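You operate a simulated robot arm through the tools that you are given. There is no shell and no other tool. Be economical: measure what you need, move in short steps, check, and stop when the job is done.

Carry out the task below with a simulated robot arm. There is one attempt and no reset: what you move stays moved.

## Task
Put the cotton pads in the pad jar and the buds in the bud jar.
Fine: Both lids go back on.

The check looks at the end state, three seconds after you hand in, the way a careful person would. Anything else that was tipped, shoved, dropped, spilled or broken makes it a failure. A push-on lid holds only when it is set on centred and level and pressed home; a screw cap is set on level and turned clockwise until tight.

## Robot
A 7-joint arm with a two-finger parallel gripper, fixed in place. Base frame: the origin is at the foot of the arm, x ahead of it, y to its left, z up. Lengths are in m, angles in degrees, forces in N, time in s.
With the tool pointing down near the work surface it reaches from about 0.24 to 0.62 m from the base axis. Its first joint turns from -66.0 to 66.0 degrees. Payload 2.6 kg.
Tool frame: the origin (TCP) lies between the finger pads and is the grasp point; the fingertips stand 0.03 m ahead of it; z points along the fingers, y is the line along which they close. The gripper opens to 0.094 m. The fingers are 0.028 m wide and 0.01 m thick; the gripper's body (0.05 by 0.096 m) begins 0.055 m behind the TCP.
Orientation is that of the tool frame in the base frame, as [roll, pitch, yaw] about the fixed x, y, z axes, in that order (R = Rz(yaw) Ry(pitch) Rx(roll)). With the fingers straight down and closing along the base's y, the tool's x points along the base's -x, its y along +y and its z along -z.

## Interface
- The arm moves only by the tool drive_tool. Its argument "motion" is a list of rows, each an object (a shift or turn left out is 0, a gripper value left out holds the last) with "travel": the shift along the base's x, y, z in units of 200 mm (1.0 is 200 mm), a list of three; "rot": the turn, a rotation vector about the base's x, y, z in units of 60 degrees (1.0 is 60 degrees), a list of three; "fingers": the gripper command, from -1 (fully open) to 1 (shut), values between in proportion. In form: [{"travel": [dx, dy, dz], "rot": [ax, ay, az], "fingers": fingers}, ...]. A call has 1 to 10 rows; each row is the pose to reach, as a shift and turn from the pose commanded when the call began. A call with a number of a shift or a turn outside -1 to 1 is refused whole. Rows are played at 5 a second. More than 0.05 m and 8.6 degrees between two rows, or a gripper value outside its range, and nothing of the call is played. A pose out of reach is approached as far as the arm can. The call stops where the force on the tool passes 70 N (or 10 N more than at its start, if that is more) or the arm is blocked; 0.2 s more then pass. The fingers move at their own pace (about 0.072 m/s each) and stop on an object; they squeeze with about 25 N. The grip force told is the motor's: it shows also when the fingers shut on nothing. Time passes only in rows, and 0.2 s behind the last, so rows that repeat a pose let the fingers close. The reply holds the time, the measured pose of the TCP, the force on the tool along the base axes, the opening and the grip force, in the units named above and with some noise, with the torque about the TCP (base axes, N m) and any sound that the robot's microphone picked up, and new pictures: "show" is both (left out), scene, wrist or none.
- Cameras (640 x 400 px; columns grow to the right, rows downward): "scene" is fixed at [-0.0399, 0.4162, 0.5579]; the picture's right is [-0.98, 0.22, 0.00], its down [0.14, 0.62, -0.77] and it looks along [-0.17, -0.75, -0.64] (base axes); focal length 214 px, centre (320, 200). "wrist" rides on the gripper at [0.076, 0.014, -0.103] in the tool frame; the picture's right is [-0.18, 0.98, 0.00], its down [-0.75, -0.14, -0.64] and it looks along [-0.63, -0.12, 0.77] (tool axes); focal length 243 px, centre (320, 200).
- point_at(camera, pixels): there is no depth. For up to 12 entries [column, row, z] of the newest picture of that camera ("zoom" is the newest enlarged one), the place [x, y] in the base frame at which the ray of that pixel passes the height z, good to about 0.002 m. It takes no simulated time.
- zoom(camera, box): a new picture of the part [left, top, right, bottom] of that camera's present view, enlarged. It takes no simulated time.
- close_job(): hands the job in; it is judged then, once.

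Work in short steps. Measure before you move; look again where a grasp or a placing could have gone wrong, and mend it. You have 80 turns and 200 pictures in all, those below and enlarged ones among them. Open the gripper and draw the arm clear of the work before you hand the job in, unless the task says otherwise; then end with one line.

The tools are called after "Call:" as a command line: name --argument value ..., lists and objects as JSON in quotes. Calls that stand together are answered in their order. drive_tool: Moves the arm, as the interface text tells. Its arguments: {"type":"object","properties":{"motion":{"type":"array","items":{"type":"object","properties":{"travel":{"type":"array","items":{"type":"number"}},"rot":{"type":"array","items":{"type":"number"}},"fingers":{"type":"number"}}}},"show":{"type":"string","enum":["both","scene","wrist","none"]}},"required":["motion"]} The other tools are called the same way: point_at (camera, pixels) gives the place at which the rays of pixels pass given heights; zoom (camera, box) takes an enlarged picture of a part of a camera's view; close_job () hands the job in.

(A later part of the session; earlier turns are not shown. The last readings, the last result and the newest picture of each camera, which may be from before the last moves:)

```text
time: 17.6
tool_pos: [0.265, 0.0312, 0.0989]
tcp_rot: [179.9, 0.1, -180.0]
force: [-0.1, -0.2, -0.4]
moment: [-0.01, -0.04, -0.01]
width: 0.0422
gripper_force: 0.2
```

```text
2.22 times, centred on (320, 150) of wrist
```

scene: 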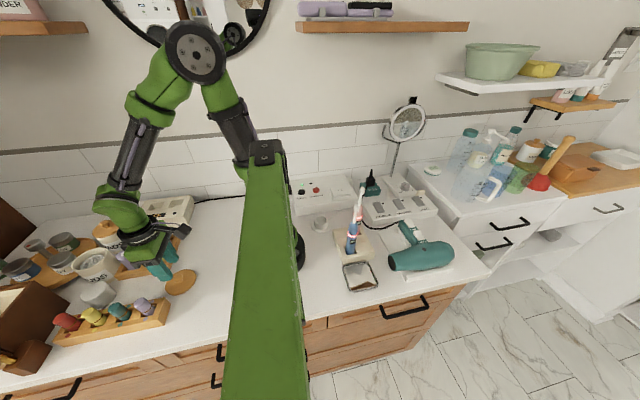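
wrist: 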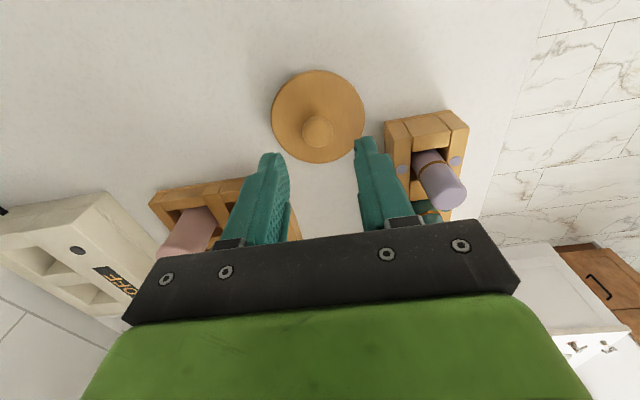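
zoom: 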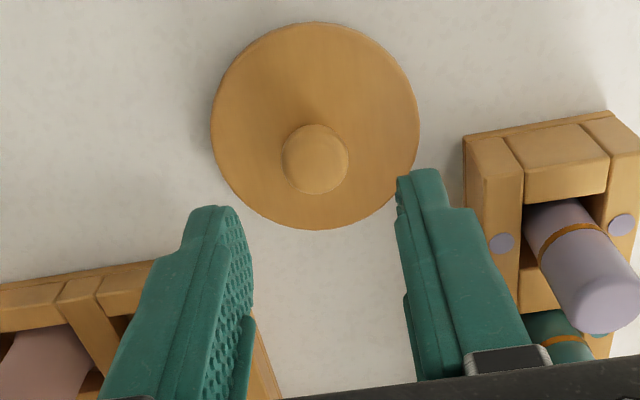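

The lid lies level and the knob lines up. I'll descend to TCP z≈0.053 and grip.

Call:
drive_tool --motion '[{"travel": [0, -0.008, -0.1], "fingers": 0.1}, {"travel": [0, -0.008, -0.18]}, {"travel": [0, -0.008, -0.23]}, {"travel": [0, -0.008, -0.23], "fingers": 1}, {"travel": [0, -0.008, -0.23]}, {"travel": [0, -0.008, -0.23]}]'

Call:
drive_tool --motion '[{"travel": [0, 0, 0.2]}, {"travel": [0, 0, 0.4]}, {"travel": [0, 0, 0.6]}, {"travel": [0.2, -0.06, 0.65]}, {"travel": [0.4, -0.12, 0.65]}, {"travel": [0.6, -0.18, 0.65]}, {"travel": [0.8, -0.3, 0.65]}, {"travel": [1, -0.37, 0.65]}]'

```text
time: 19.0
tool_pos: [0.266, 0.0266, 0.0502]
tcp_rot: [179.9, 0.0, 180.0]
force: [0.1, 1.0, -0.6]
moment: [-0.03, 0.0, 0.01]
width: 0.0208
gripper_force: 25.2
```

scene: 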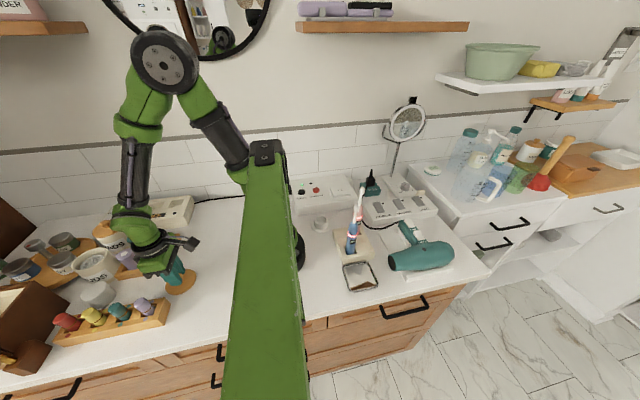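
wrist: 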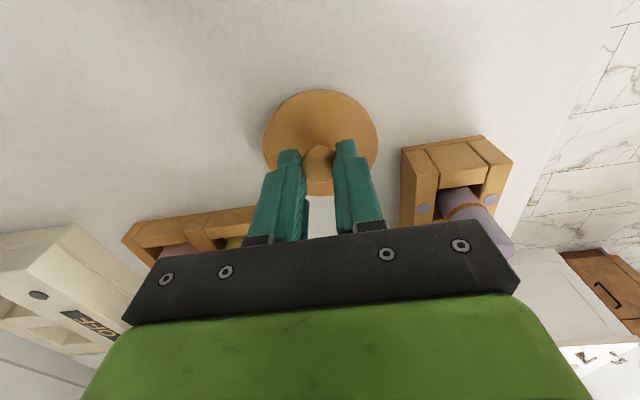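

```text
time: 20.8
tool_pos: [0.4668, -0.0472, 0.1798]
tcp_rot: [179.9, 0.0, -180.0]
force: [0.5, 0.5, -0.6]
moment: [-0.02, 0.0, -0.04]
width: 0.0208
gripper_force: 24.9
```

scene: 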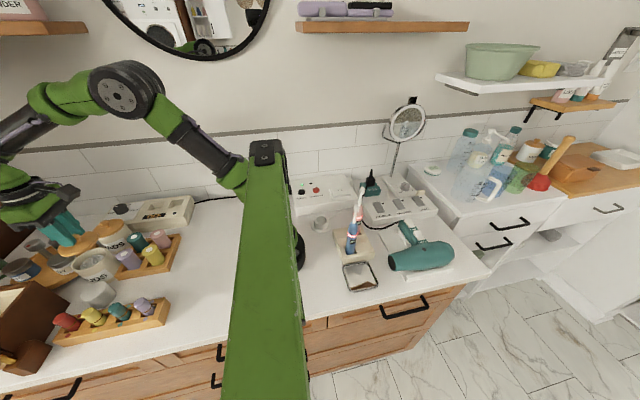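
wrist: 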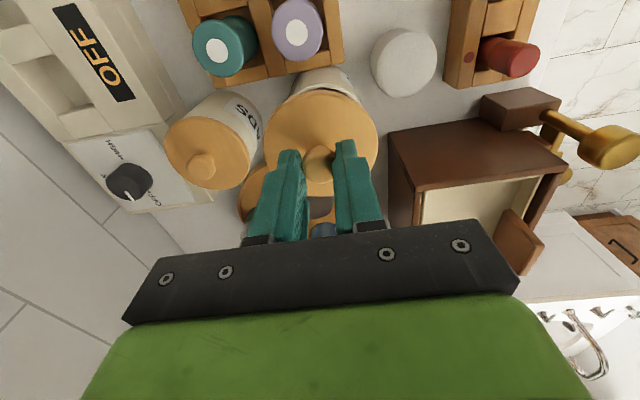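

The lid sits about 2 mm further in +x in the grip than before. I'll aim at (0.4783,-0.046) and lower to just above the seat to check.

Call:
drive_tool --motion '[{"travel": [0.057, 0.004, 0]}, {"travel": [0.057, 0.004, -0.1]}, {"travel": [0.057, 0.004, -0.2]}]'

Call:
zoom --camera "scene" --box '[60, 210, 140, 290]'

Call:
zoom --camera "wrist" --box '[220, 40, 420, 220]'

```text
time: 21.6
tool_pos: [0.4766, -0.0469, 0.1414]
tcp_rot: [180.0, 0.0, -179.9]
force: [1.0, 0.6, 0.0]
moment: [-0.02, 0.02, 0.0]
width: 0.0208
gripper_force: 24.8
```

scene: 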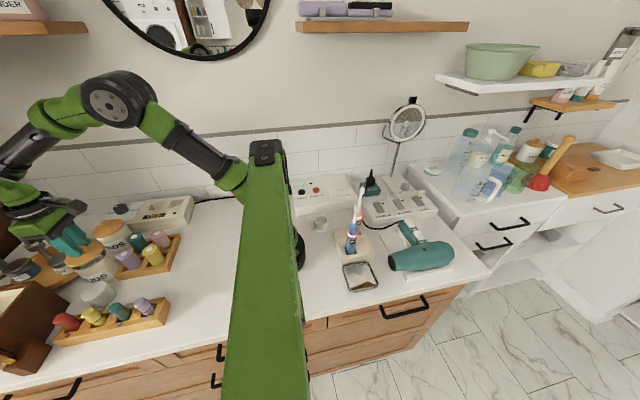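
wrist: 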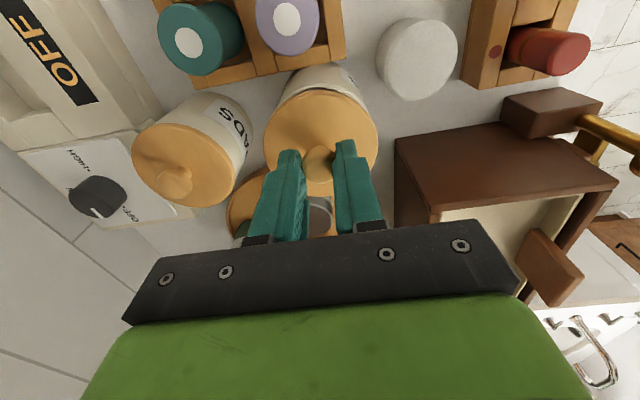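

```text
5.00 times, centred on (100, 250) of scene
```

zoom: 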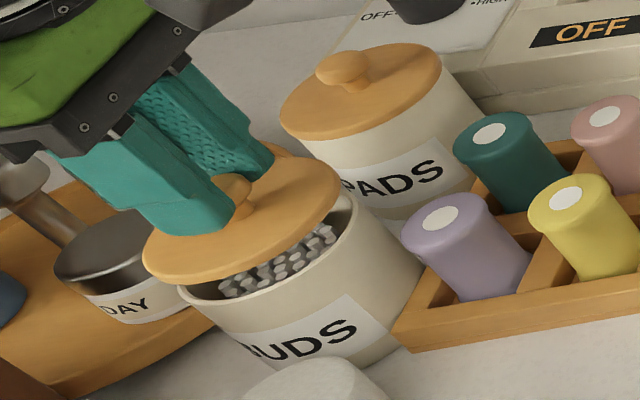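

```text
2.22 times, centred on (320, 130) of wrist
```

zoom: 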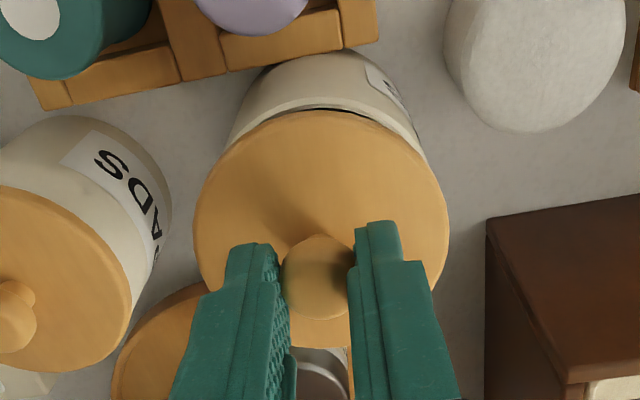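

It looks aligned. I'll lower gently to contact.

Call:
drive_tool --motion '[{"travel": [0.005, 0.002, -0.04]}, {"travel": [0.005, 0.002, -0.06]}, {"travel": [0.005, 0.002, -0.07]}]'

Call:
zoom --camera "scene" --box '[60, 210, 140, 290]'

Call:
zoom --camera "wrist" --box '[220, 40, 420, 220]'

```text
time: 22.4
tool_pos: [0.4774, -0.0477, 0.1261]
tcp_rot: [179.9, 0.0, 180.0]
force: [0.5, 0.5, -0.1]
moment: [0.02, 0.01, 0.0]
width: 0.0207
gripper_force: 25.5
```

scene: 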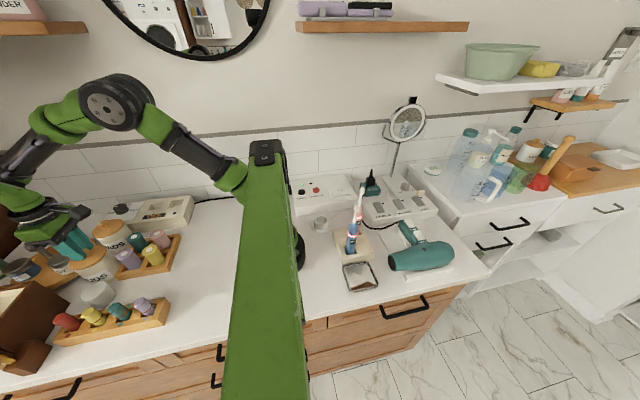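
wrist: 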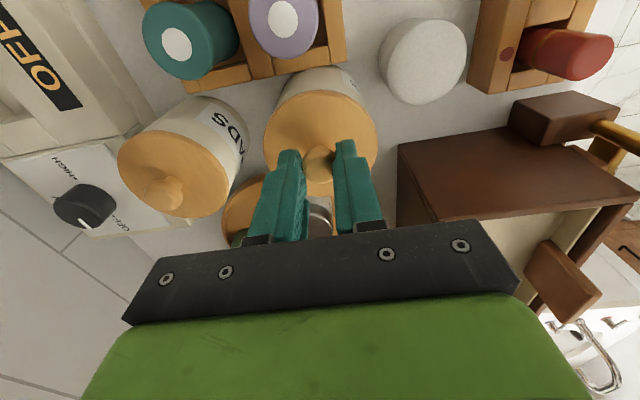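

```text
5.00 times, centred on (100, 250) of scene
```

zoom: 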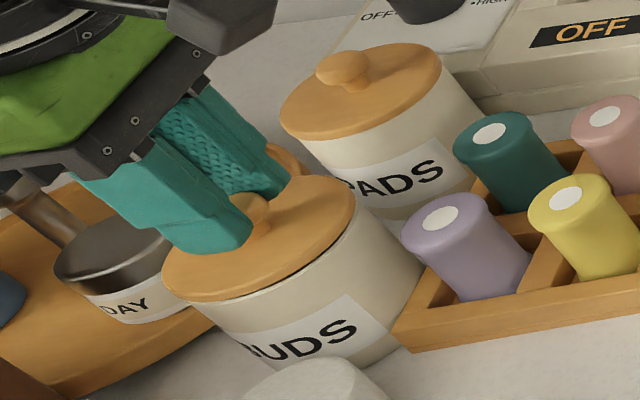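

```text
2.22 times, centred on (320, 130) of wrist
```

zoom: 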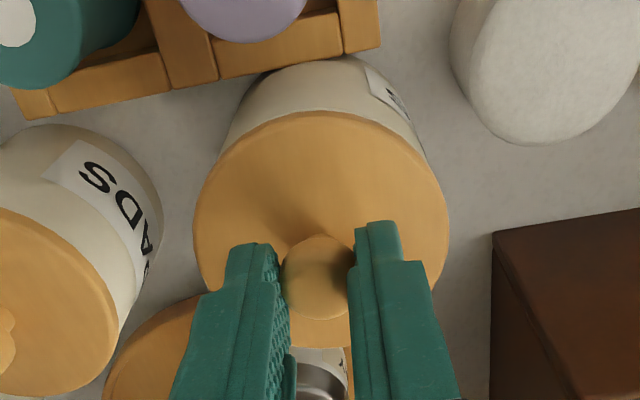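

The lid is nearly seated with no contact force yet. I'll nudge +0.7 mm in y and press down gradually.

Call:
drive_tool --motion '[{"travel": [0.003, 0.004, -0.01]}, {"travel": [0.003, 0.004, -0.02]}, {"travel": [0.003, 0.004, -0.03]}, {"travel": [0.003, 0.004, -0.04]}, {"travel": [0.003, 0.004, -0.05]}]'

Call:
zoom --camera "scene" --box '[60, 210, 140, 290]'

```text
time: 23.6
tool_pos: [0.4796, -0.0463, 0.1195]
tcp_rot: [-179.9, 0.4, 179.8]
force: [-6.5, -2.9, 33.4]
moment: [-0.1, 0.13, -0.02]
width: 0.021
gripper_force: 24.9
heard: snap
```

scene: 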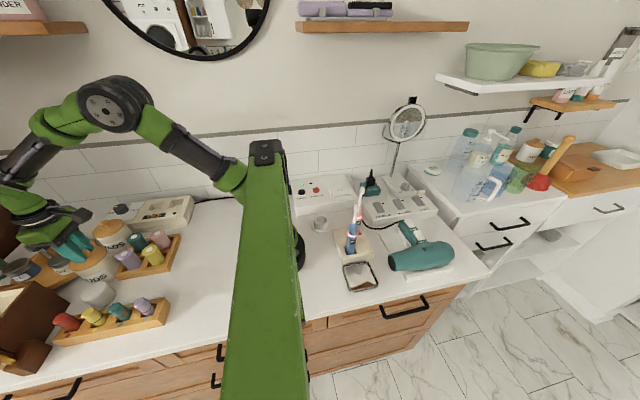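
wrist: 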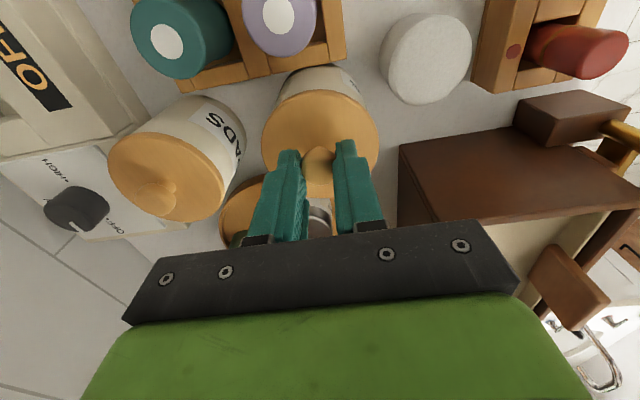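

```text
5.00 times, centred on (100, 250) of scene
```

zoom: 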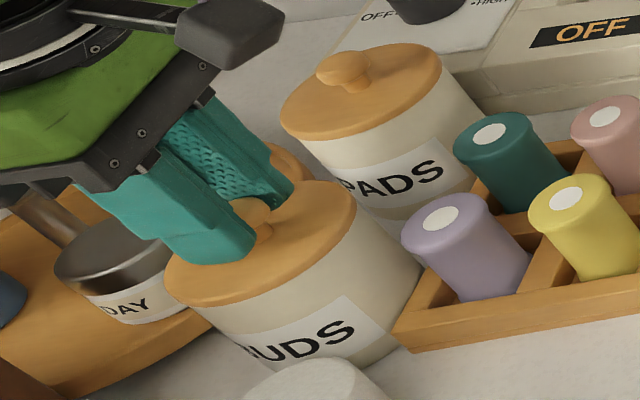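

A snap and a force rise show the lid is home. I'll unload slightly, release and rise, then move toward the PADS knob.

Call:
drive_tool --motion '[{"travel": [0, 0, 0.015]}, {"travel": [0, 0, 0.015], "fingers": 0.1}, {"travel": [0, 0, 0.015]}, {"travel": [0, 0, 0.1]}, {"travel": [0, 0, 0.25]}, {"travel": [0, -0.2, 0.3]}, {"travel": [0, -0.4, 0.3]}, {"travel": [0.015, -0.545, 0.25]}]'

Call:
zoom --camera "scene" --box '[60, 200, 140, 290]'

Call:
zoom --camera "wrist" --box '[220, 40, 420, 220]'

```text
time: 25.4
tool_pos: [0.4794, -0.152, 0.1665]
tcp_rot: [-180.0, 0.0, -180.0]
force: [-0.2, -0.2, 0.4]
moment: [0.01, -0.02, -0.01]
width: 0.0424
gripper_force: 0.2
```

scene: 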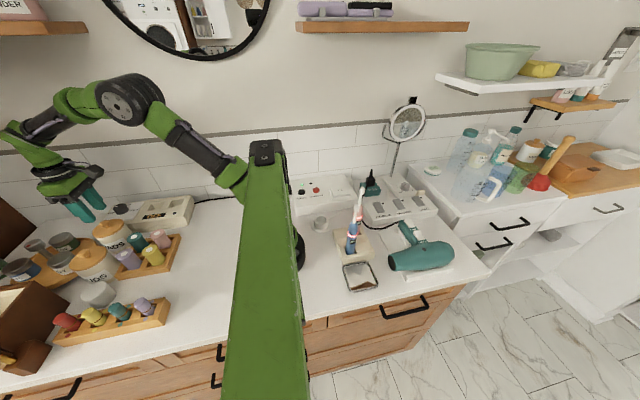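
wrist: 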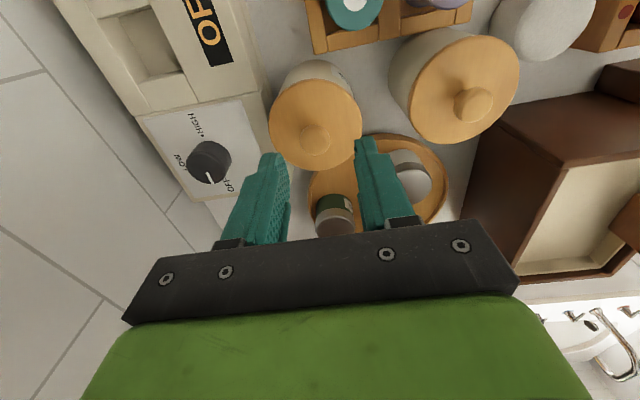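

```text
4.44 times, centred on (100, 245) of scene
```

zoom: 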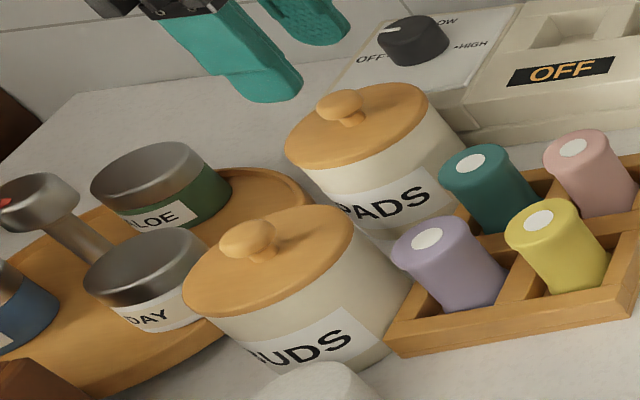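

```text
2.22 times, centred on (320, 130) of wrist
```

zoom: 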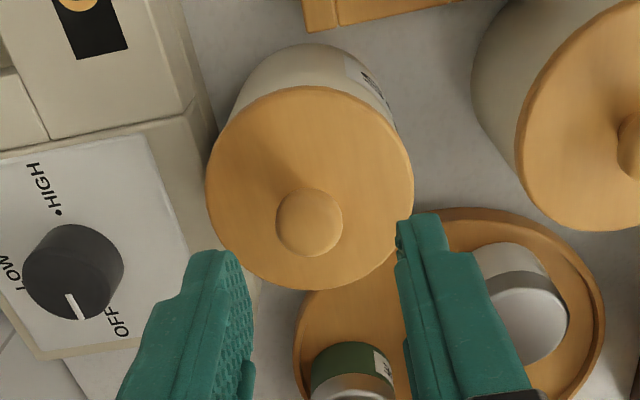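

BUDS is lidded. Now I'll measure the PADS knob at wrist zoom (309,220) and scene (104.5,223.6).

Call:
point_at --camera "zoom" --pixels '[[309, 220, 0.095], [309, 220, 0.1], [309, 220, 0.105], [206, 180, 0.085], [413, 190, 0.085], [310, 87, 0.085], [310, 290, 0.085]]'

Call:
point_at --camera "scene" --pixels '[[104.5, 223.6, 0.095], [104.5, 223.6, 0.1], [104.5, 223.6, 0.105]]'

```text
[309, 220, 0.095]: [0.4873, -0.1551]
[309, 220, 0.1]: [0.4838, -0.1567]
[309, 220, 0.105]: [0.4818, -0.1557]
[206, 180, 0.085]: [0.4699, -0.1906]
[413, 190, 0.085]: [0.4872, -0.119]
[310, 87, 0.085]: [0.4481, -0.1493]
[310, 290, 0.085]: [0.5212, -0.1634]
```

```text
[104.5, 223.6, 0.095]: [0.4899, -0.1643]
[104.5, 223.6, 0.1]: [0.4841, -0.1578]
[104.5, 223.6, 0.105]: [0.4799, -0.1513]
```

PADS knob is at (0.484,-0.1565,0.10). I'll descend and grip it as before.

Call:
drive_tool --motion '[{"travel": [0.022, -0.0225, 0], "fingers": 0.1}, {"travel": [0.022, -0.0225, -0.12]}, {"travel": [0.022, -0.0225, -0.21]}, {"travel": [0.022, -0.0225, -0.21], "fingers": 1}, {"travel": [0.022, -0.0225, -0.21]}, {"travel": [0.022, -0.0225, -0.21]}]'

Call:
drive_tool --motion '[{"travel": [0, 0, 0.05]}, {"travel": [0, 0, 0.1]}, {"travel": [0, 0, 0.2]}, {"travel": [0, 0, 0.4]}]'

```text
time: 26.8
tool_pos: [0.4846, -0.1559, 0.1241]
tcp_rot: [-180.0, 0.0, 179.9]
force: [0.7, 0.5, 0.2]
moment: [-0.05, 0.0, 0.02]
width: 0.0208
gripper_force: 25.5
heard: snap
```

scene: 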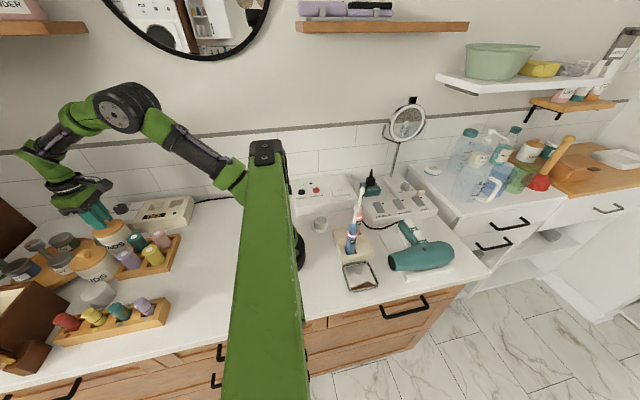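
wrist: 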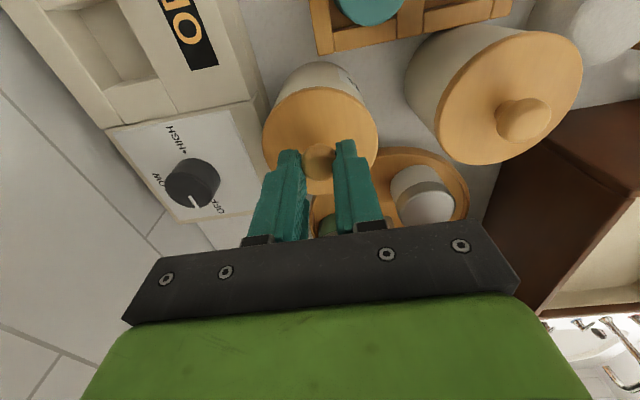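

```text
time: 27.8
tool_pos: [0.487, -0.1558, 0.2064]
tcp_rot: [-179.9, 0.0, -180.0]
force: [-0.1, -0.2, 0.3]
moment: [0.02, 0.01, 0.01]
width: 0.0207
gripper_force: 24.8
```

scene: 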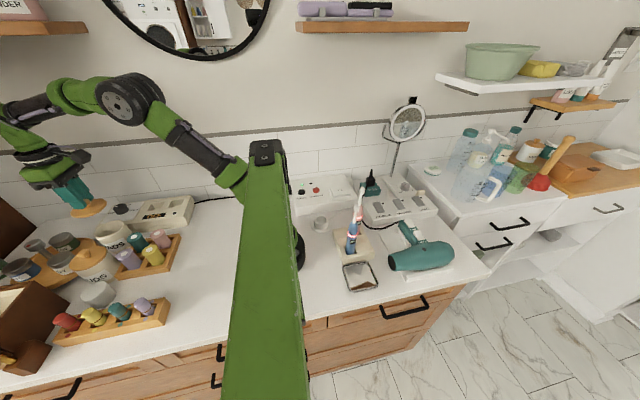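
wrist: 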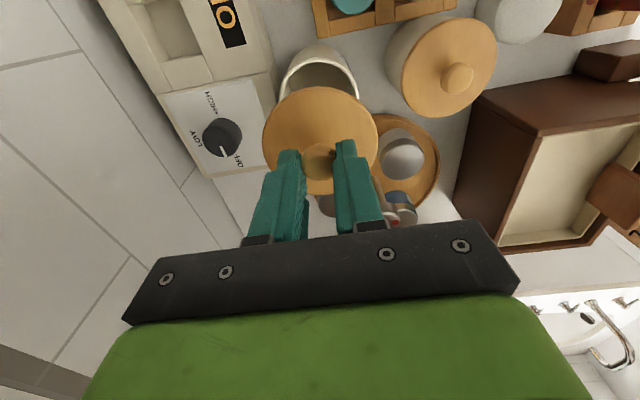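

The lid is off. I'll carry it to the same free spot (0.266,0.028).

Call:
drive_tool --motion '[{"travel": [-0.16, 0.15, 0]}, {"travel": [-0.32, 0.3, 0]}, {"travel": [-0.48, 0.45, 0]}, {"travel": [-0.64, 0.6, 0]}, {"travel": [-0.8, 0.75, 0]}, {"travel": [-0.96, 0.85, 0]}, {"travel": [-1, 0.92, -0.1]}]' --show "none"

Call:
drive_tool --motion '[{"travel": [-0.1, 0, -0.15]}, {"travel": [-0.1, 0, -0.35]}, {"travel": [-0.1, 0, -0.5]}, {"travel": [-0.1, 0, -0.58]}, {"travel": [-0.1, 0, -0.62]}]'

Call:
zoom --camera "scene" --box '[120, 210, 260, 340]'

```text
time: 29.4
tool_pos: [0.2852, 0.0284, 0.1842]
tcp_rot: [-180.0, 0.0, 180.0]
force: [-0.4, 0.0, -1.2]
moment: [0.01, 0.0, -0.03]
width: 0.0208
gripper_force: 24.1
```

```text
time: 30.6
tool_pos: [0.266, 0.0259, 0.0614]
tcp_rot: [-180.0, 0.0, 180.0]
force: [0.3, 0.8, -0.3]
moment: [0.01, 0.01, -0.03]
width: 0.0208
gripper_force: 25.4
```

scene: 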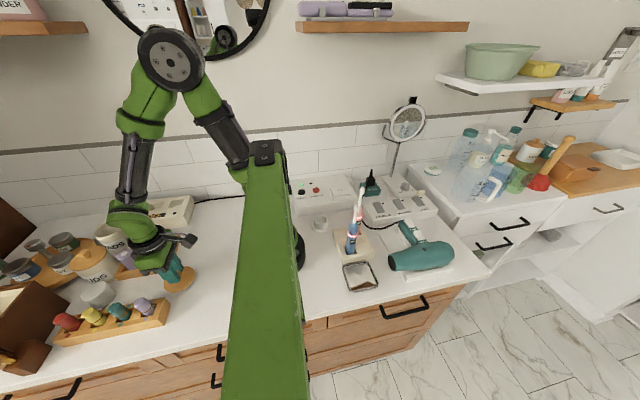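
wrist: 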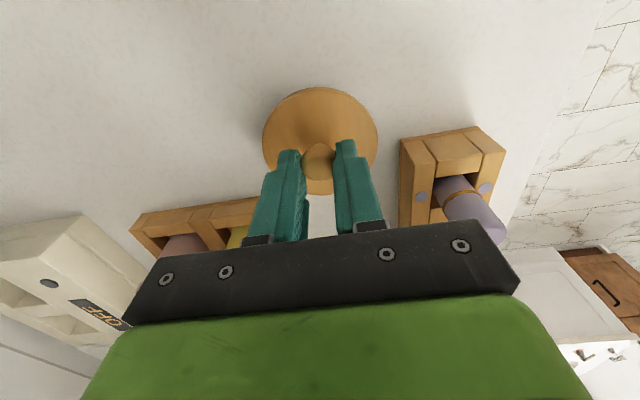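

```text
3.08 times, centred on (190, 275) of scene
```

zoom: 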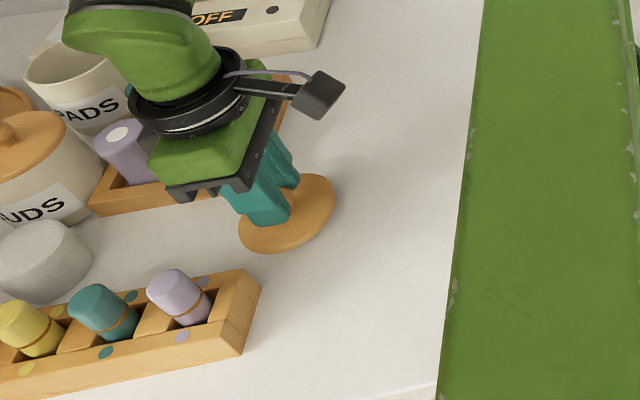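

I'll lower the last ~9 mm to contact.

Call:
drive_tool --motion '[{"travel": [0, 0.008, -0.03]}, {"travel": [0, 0.008, -0.045]}, {"travel": [0, 0.008, -0.053]}]' --show "none"

```text
time: 31.4
tool_pos: [0.2659, 0.0293, 0.0513]
tcp_rot: [-180.0, 0.0, 180.0]
force: [-0.6, -0.7, 0.1]
moment: [-0.01, 0.03, 0.0]
width: 0.0208
gripper_force: 25.0
```

Still no contact, so I'll lower a little more before releasing.

Call:
drive_tool --motion '[{"travel": [0, 0, -0.006]}, {"travel": [0, 0, -0.012]}]' --show "none"

```text
time: 32.0
tool_pos: [0.2665, 0.0284, 0.0495]
tcp_rot: [180.0, 0.1, -180.0]
force: [-6.5, 3.1, 33.2]
moment: [0.06, 0.16, -0.01]
width: 0.021
gripper_force: 25.1
```

Contact made at about 0.0500. I'll ease off, release, and rise to z≈0.15.

Call:
drive_tool --motion '[{"travel": [0, 0, 0.007]}, {"travel": [0, 0, 0.007], "fingers": 0.1}, {"travel": [0, 0, 0.007]}, {"travel": [0, 0, 0.15]}, {"travel": [0, 0, 0.35]}, {"travel": [0.2, 0.01, 0.4], "fingers": -0.5}, {"travel": [0.4, 0.02, 0.4]}, {"travel": [0.6, 0.02, 0.4]}, {"travel": [0.8, 0.02, 0.4]}, {"travel": [0.9, 0.02, 0.4]}]'

Call:
zoom --camera "wrist" --box '[220, 60, 420, 240]'

Call:
zoom --camera "scene" --box '[50, 220, 150, 320]'

```text
time: 34.2
tool_pos: [0.447, 0.031, 0.1289]
tcp_rot: [180.0, 0.0, 180.0]
force: [-0.6, -1.3, 0.3]
moment: [-0.01, -0.01, 0.02]
width: 0.0706
gripper_force: 0.1
```

scene: 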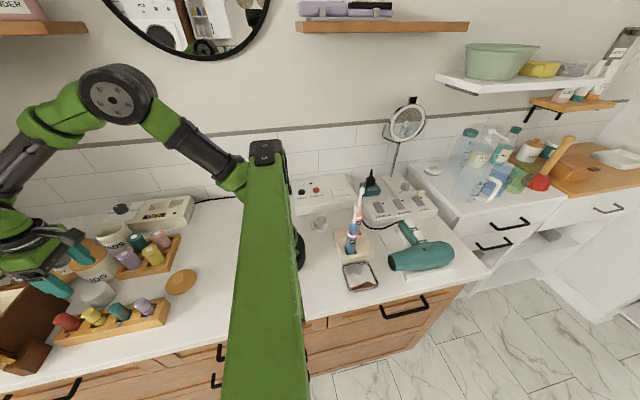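
wrist: 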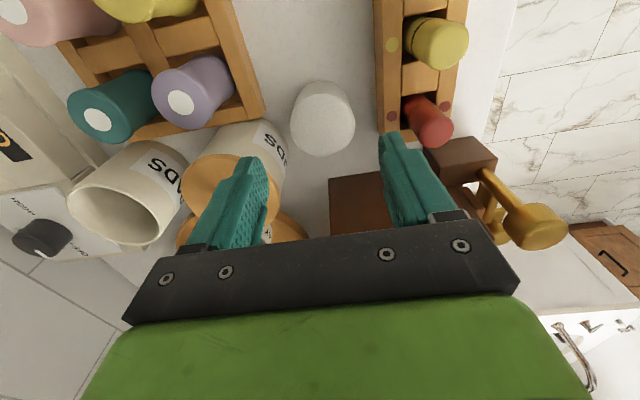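

```text
2.22 times, centred on (320, 150) of wrist
```

zoom: 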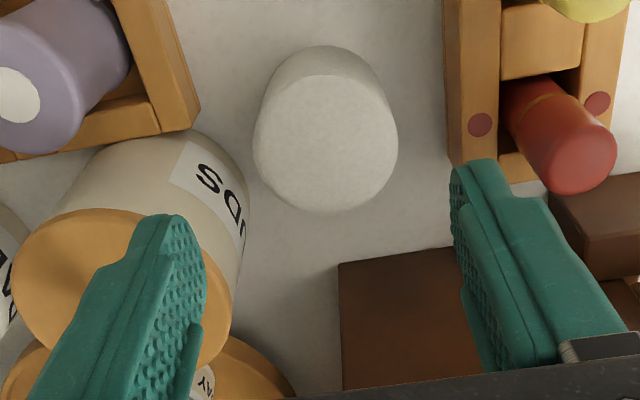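

```text
4.00 times, centred on (100, 270) of scene
```

zoom: 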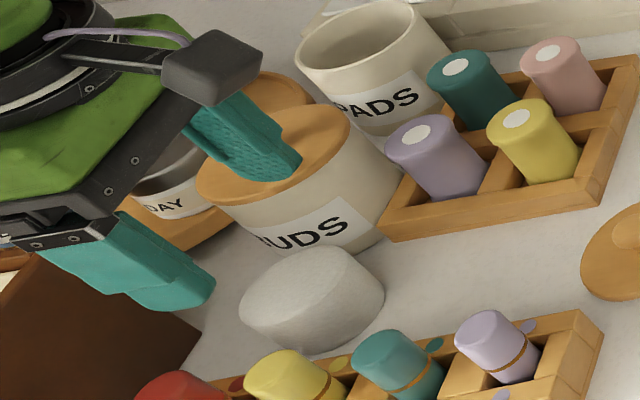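

The pads are about 0.05 wide. With a straight descent the left finger's outer corner would come very close to the BUDS jar. I'll measure the pads and the brown box's corner, so I can turn the gripper about -25°.

Call:
point_at --camera "wrist" --pixels '[[289.8, 147, 0.04], [355, 147, 0.04], [322.5, 146, 0.04], [322.5, 178, 0.04], [322.5, 115, 0.04], [329, 179, 0.08], [329, 179, 0.04], [378, 133, 0.03]]'

Call:
point_at --camera "zoom" --pixels '[[312, 283, 0.04], [240, 305, 0.04], [383, 290, 0.04], [312, 318, 0.04], [312, 247, 0.04], [318, 352, 0.0]]'

```text
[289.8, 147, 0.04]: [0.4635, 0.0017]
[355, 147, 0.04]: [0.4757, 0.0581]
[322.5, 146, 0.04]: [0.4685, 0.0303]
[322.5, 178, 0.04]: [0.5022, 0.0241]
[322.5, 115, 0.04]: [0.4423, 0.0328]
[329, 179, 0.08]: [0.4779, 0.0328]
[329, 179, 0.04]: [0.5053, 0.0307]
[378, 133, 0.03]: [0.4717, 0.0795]
```

```text
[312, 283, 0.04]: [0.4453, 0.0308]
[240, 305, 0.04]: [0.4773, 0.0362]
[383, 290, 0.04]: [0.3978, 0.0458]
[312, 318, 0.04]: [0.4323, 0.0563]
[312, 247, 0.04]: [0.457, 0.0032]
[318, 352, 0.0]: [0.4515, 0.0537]
```

I misconverted a row: the pad top is at wrist row 125, giving x≈0.451, which agrees with the scene's (0.449,0.031). I'll check the brown box's nearest corner in both views.

Call:
point_at --camera "zoom" --pixels '[[200, 335, 0.0], [200, 335, 0.03], [200, 335, 0.06], [200, 335, 0.09], [35, 255, 0.06], [35, 255, 0.09]]'

Call:
point_at --camera "wrist" --pixels '[[329, 178, 0.0], [329, 178, 0.03], [329, 178, 0.06], [329, 178, 0.09], [378, 171, 0.06], [378, 171, 0.09], [322.5, 125.5, 0.04], [290, 125.5, 0.04], [355, 125.5, 0.04]]'

```text
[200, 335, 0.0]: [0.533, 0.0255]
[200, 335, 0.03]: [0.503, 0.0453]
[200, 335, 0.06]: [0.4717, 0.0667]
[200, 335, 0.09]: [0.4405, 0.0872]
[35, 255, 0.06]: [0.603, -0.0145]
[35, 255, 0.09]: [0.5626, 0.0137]
```

```text
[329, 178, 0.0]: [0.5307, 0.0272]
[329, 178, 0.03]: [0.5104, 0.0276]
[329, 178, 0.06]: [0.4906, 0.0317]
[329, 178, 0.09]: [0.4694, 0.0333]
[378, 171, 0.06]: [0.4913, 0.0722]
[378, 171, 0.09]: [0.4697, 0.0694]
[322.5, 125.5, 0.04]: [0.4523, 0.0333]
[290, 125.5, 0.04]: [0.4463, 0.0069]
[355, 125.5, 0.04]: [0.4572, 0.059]
```

The box is at x≥0.53, so it is clear. I'll narrow to 0.064, turn -20°, and lower so the tips reach about z=0.03.

Call:
drive_tool --motion '[{"travel": [0.01, 0.003, 0], "rot": [0, 0, -0.11], "fingers": -0.36}, {"travel": [0.02, 0.006, 0], "rot": [0, 0, -0.22]}, {"travel": [0.02, 0.006, 0], "rot": [0, 0, -0.333]}, {"travel": [0.02, 0.006, -0.12], "rot": [0, 0, -0.333]}, {"travel": [0.02, 0.006, -0.2], "rot": [0, 0, -0.333]}]'

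Call:
zoom --camera "scene" --box '[50, 220, 150, 320]'

Call:
zoom --camera "wrist" --box '[200, 50, 440, 200]'

```text
time: 35.4
tool_pos: [0.4488, 0.0331, 0.0872]
tcp_rot: [179.9, -0.1, 160.0]
force: [-0.5, -0.4, -1.9]
moment: [0.02, -0.03, -0.01]
width: 0.0639
gripper_force: 0.0
```

scene: 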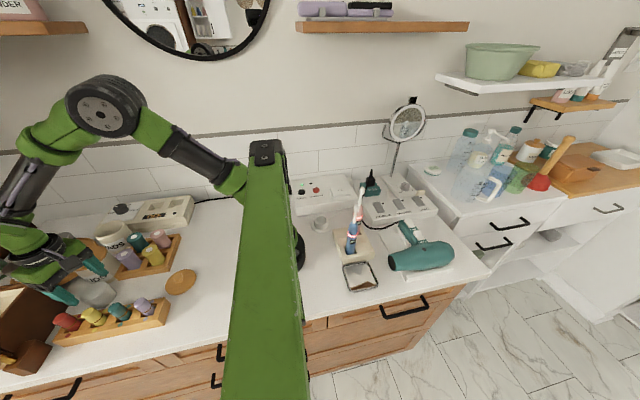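
wrist: 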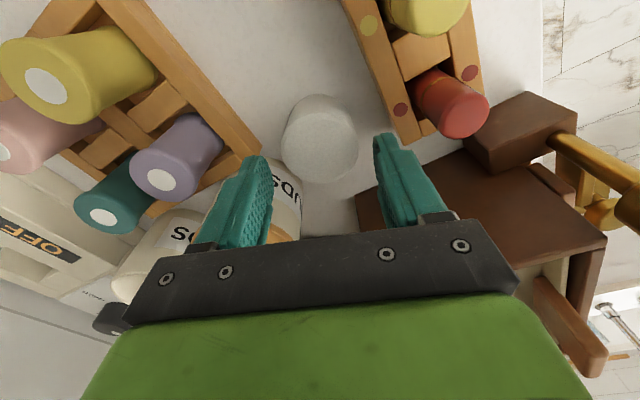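

```text
4.00 times, centred on (100, 270) of scene
```

zoom: 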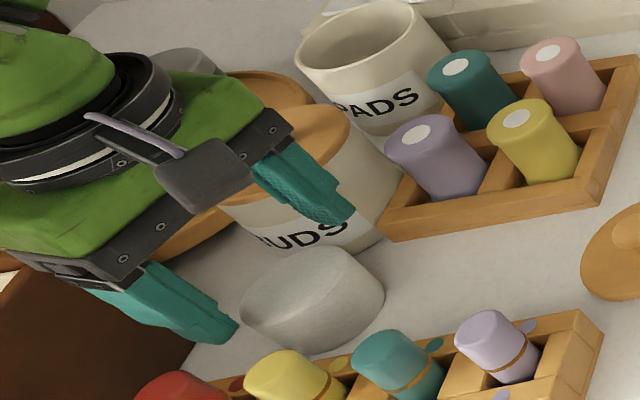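

```text
2.67 times, centred on (320, 125) of wrist
```

zoom: 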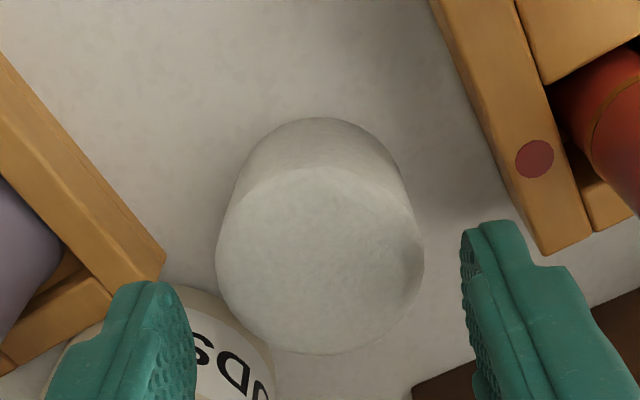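

The pads are centred between the fingers. I'll descend the remaining 30 mm and grip.

Call:
drive_tool --motion '[{"travel": [0, 0, -0.08], "fingers": -0.36}, {"travel": [0, 0, -0.15]}, {"travel": [0, 0, -0.15], "fingers": 1}, {"travel": [0, 0, -0.15]}, {"travel": [0, 0, -0.15]}]'

Call:
zoom --camera "scene" --box '[50, 220, 150, 320]'

```text
time: 36.6
tool_pos: [0.4495, 0.0325, 0.0587]
tcp_rot: [-180.0, 0.0, 159.9]
force: [0.1, -0.4, -0.8]
moment: [-0.02, 0.02, -0.01]
width: 0.0487
gripper_force: 25.4
```

scene: 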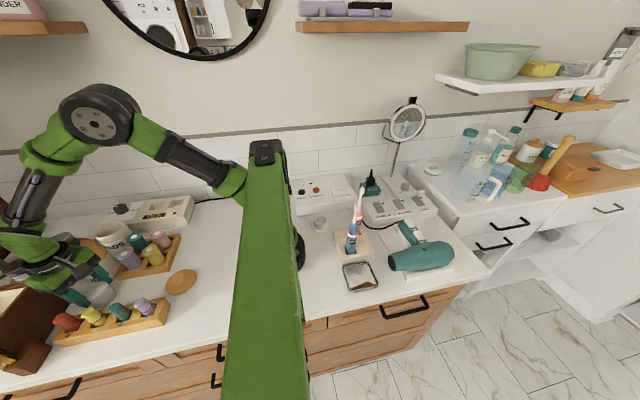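
wrist: 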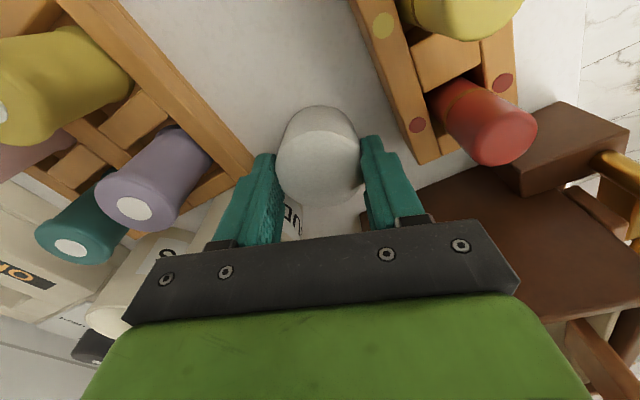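

```text
4.00 times, centred on (100, 270) of scene
```

zoom: 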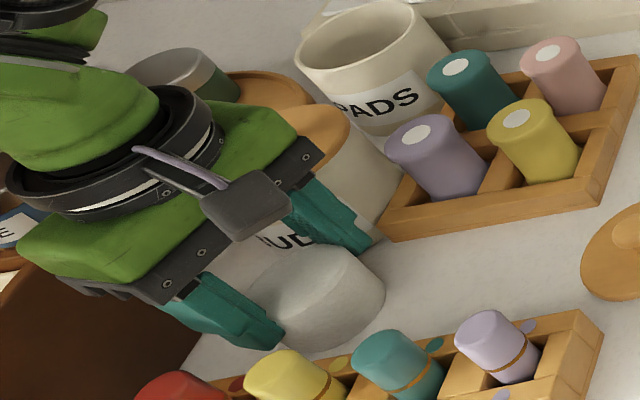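

Gripped at 0.0487. I'll lift, turn back and carry to above the PADS jar (0.484,-0.156).

Call:
drive_tool --motion '[{"travel": [0, 0, 0.2]}, {"travel": [0, 0, 0.4]}, {"travel": [0, 0, 0.6]}, {"travel": [0, -0.05, 0.7], "rot": [0, 0, 0.11]}, {"travel": [0.03, -0.25, 0.7], "rot": [0, 0, 0.22]}, {"travel": [0.06, -0.45, 0.7], "rot": [0, 0, 0.333]}, {"travel": [0.1, -0.65, 0.7], "rot": [0, 0, 0.333]}, {"travel": [0.15, -0.85, 0.7], "rot": [0, 0, 0.333]}, {"travel": [0.17, -0.94, 0.6], "rot": [0, 0, 0.333]}]'

Call:
zoom --camera "scene" --box '[50, 180, 150, 280]'

Call:
zoom --camera "wrist" --box '[200, 50, 440, 200]'

```text
time: 38.6
tool_pos: [0.483, -0.1554, 0.1806]
tcp_rot: [180.0, 0.0, 180.0]
force: [-0.7, 0.1, -0.3]
moment: [-0.03, 0.02, 0.02]
width: 0.0487
gripper_force: 25.2
```

scene: 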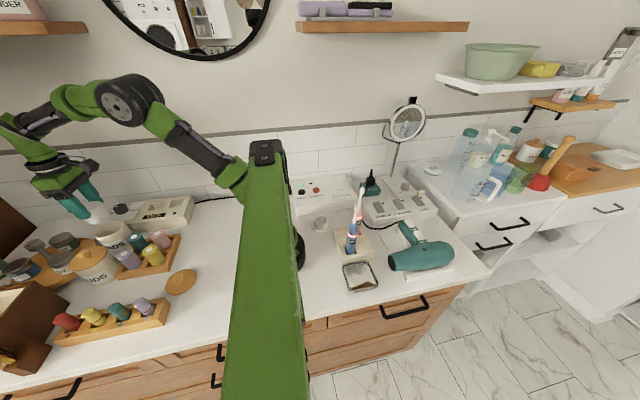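
wrist: 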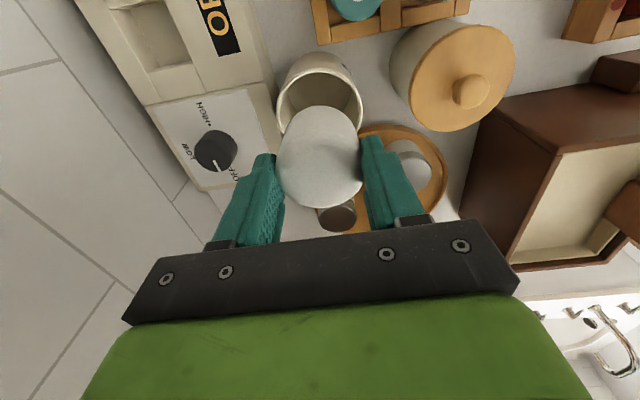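

```text
4.00 times, centred on (100, 230) of scene
```

zoom: 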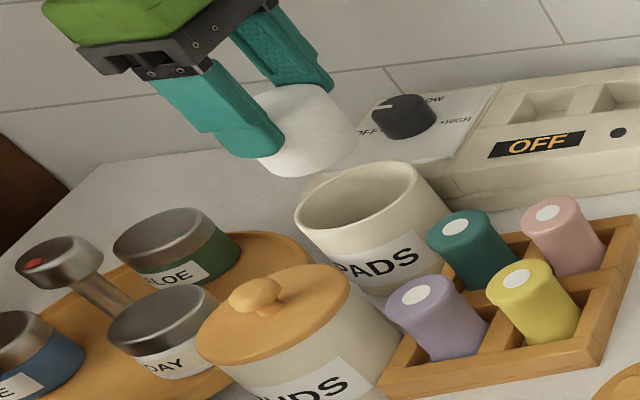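

```text
2.67 times, centred on (320, 125) of wrist
```

zoom: 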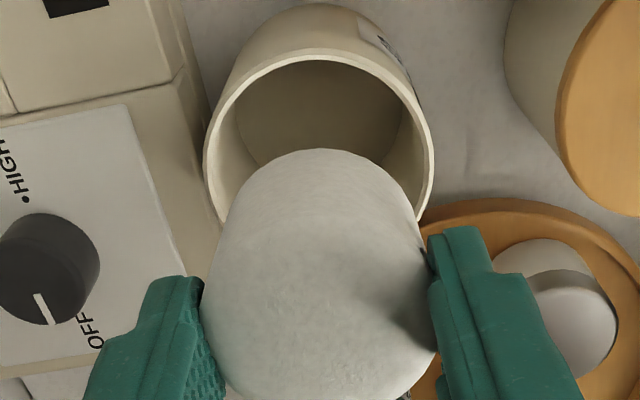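

I'll measure the PADS jar mouth: outer left (204,165), right (434,165), top (318,50).

Call:
point_at --camera "zoom" --pixels '[[204, 165, 0.08], [434, 165, 0.08], [318, 50, 0.08], [212, 165, 0.08], [426, 165, 0.08], [318, 60, 0.08]]'

```text
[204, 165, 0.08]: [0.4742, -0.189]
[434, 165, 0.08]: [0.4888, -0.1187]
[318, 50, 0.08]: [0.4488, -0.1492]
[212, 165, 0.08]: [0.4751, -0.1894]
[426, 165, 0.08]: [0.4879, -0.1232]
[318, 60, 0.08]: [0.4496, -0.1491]
```

The jar centre is about (0.484,-0.155), which matches. I'll lower until the tips are just above the rim.

Call:
drive_tool --motion '[{"travel": [0.005, 0, -0.15]}, {"travel": [0.005, 0, -0.26]}, {"travel": [0.005, 0, -0.32]}]'

Call:
zoom --camera "scene" --box '[50, 180, 150, 280]'

Call:
zoom --camera "wrist" --box '[200, 50, 440, 200]'

```text
time: 39.4
tool_pos: [0.4859, -0.1549, 0.1146]
tcp_rot: [180.0, 0.0, 179.9]
force: [0.6, -0.4, -0.3]
moment: [0.03, -0.03, -0.04]
width: 0.0491
gripper_force: 25.1
```

scene: 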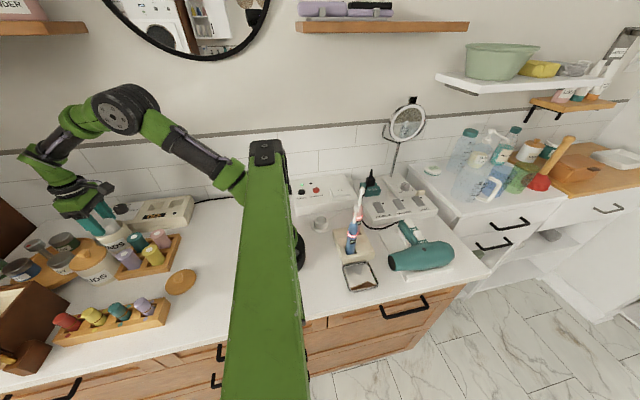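
wrist: 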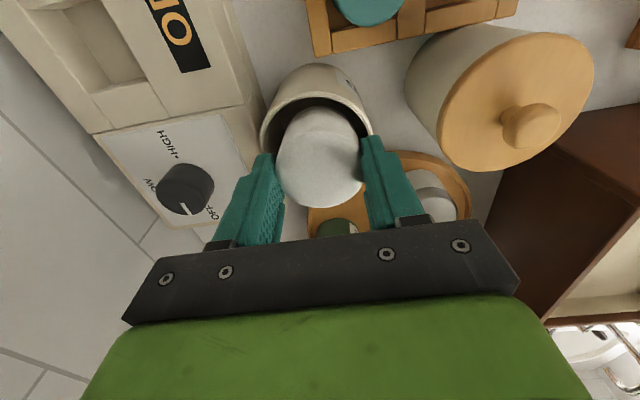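

```text
4.00 times, centred on (100, 230) of scene
```

zoom: 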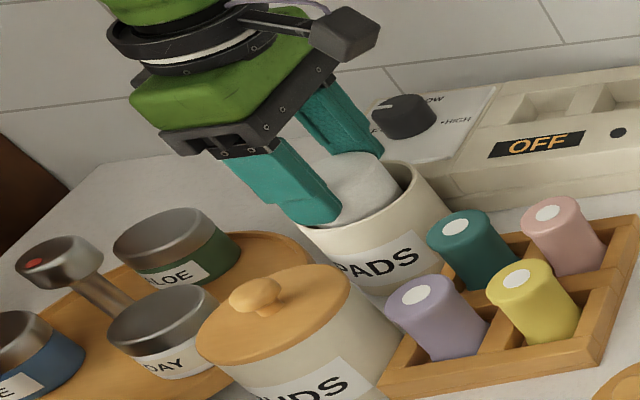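

```text
2.67 times, centred on (320, 125) of wrist
```

zoom: 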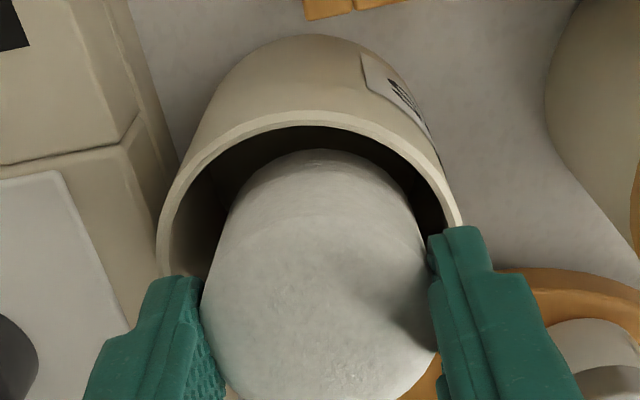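

The pads are in the mouth. I'll shift -1.5 mm in y to centre them, release and rise.

Call:
drive_tool --motion '[{"travel": [-0.005, -0.007, 0]}, {"travel": [-0.005, -0.007, 0], "fingers": -0.35}, {"travel": [-0.005, -0.007, 0]}, {"travel": [-0.005, -0.007, 0.1]}, {"travel": [-0.005, -0.007, 0.3]}, {"travel": [-0.1, -0.007, 0.5]}]'

Call:
zoom --camera "scene" --box '[50, 180, 150, 280]'

Call:
zoom --camera "wrist" --box '[200, 50, 440, 200]'

```text
time: 40.8
tool_pos: [0.4641, -0.1567, 0.2167]
tcp_rot: [180.0, -0.1, 180.0]
force: [-0.2, 0.1, -0.2]
moment: [0.0, 0.02, 0.02]
width: 0.0634
gripper_force: 0.0
```

scene: 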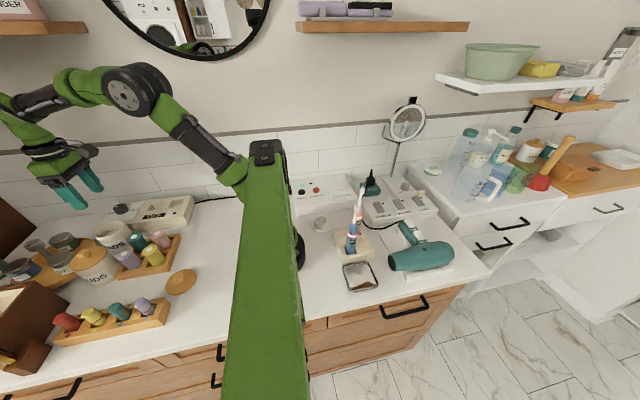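
wrist: 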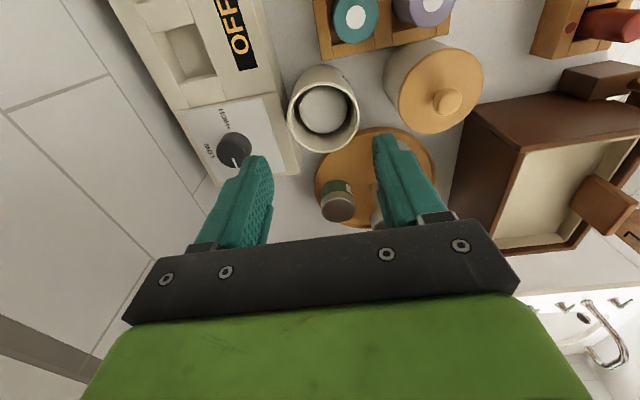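

```text
4.00 times, centred on (100, 230) of scene
```

zoom: 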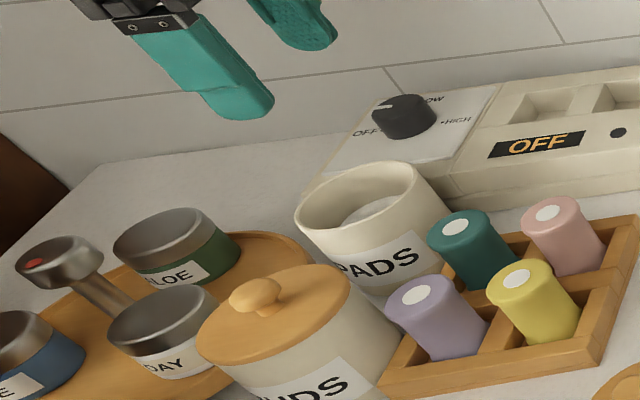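

```text
2.67 times, centred on (320, 125) of wrist
```

zoom: 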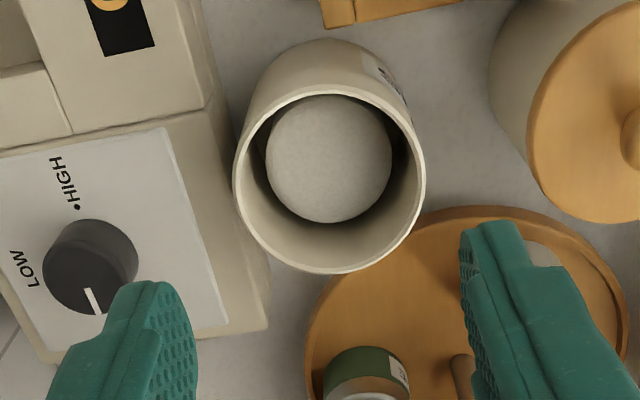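

The pads lie flat in the jar. I'll go back to the lid at (0.266,0.029).

Call:
drive_tool --motion '[{"travel": [-0.16, 0.15, 0], "fingers": 0.1}, {"travel": [-0.32, 0.3, 0]}, {"travel": [-0.48, 0.45, 0]}, {"travel": [-0.64, 0.6, 0]}, {"travel": [-0.8, 0.75, 0]}, {"travel": [-0.96, 0.9, 0]}, {"travel": [-0.99, 0.926, -0.2]}, {"travel": [-0.99, 0.926, -0.4]}, {"travel": [-0.99, 0.926, -0.6]}]'

Call:
zoom --camera "wrist" --box '[220, 60, 420, 240]'

```text
time: 42.8
tool_pos: [0.2672, 0.0276, 0.0967]
tcp_rot: [-179.9, 0.0, 179.9]
force: [0.7, 0.8, -0.4]
moment: [0.04, 0.01, 0.02]
width: 0.0426
gripper_force: 0.0
```

scene: 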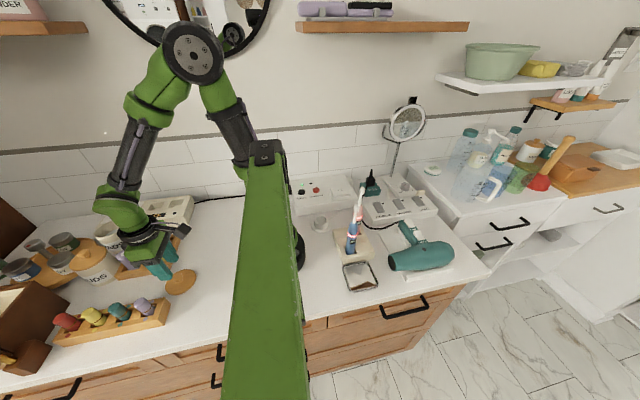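
wrist: 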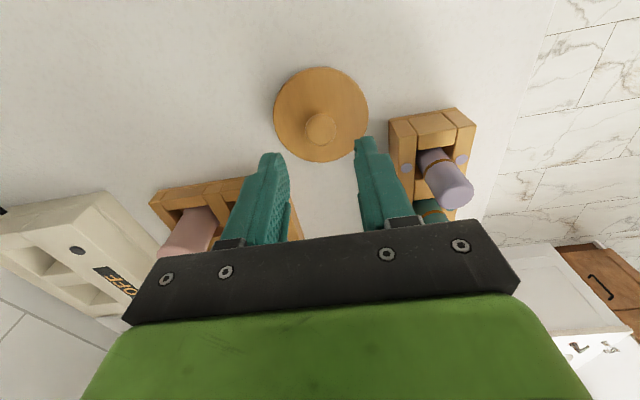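

```text
2.22 times, centred on (320, 150) of wrist
```

zoom: 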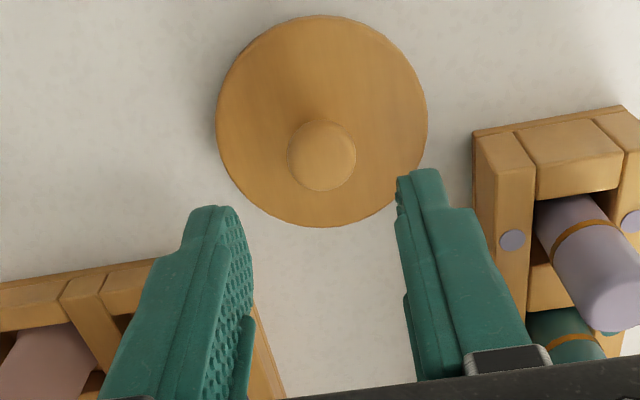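

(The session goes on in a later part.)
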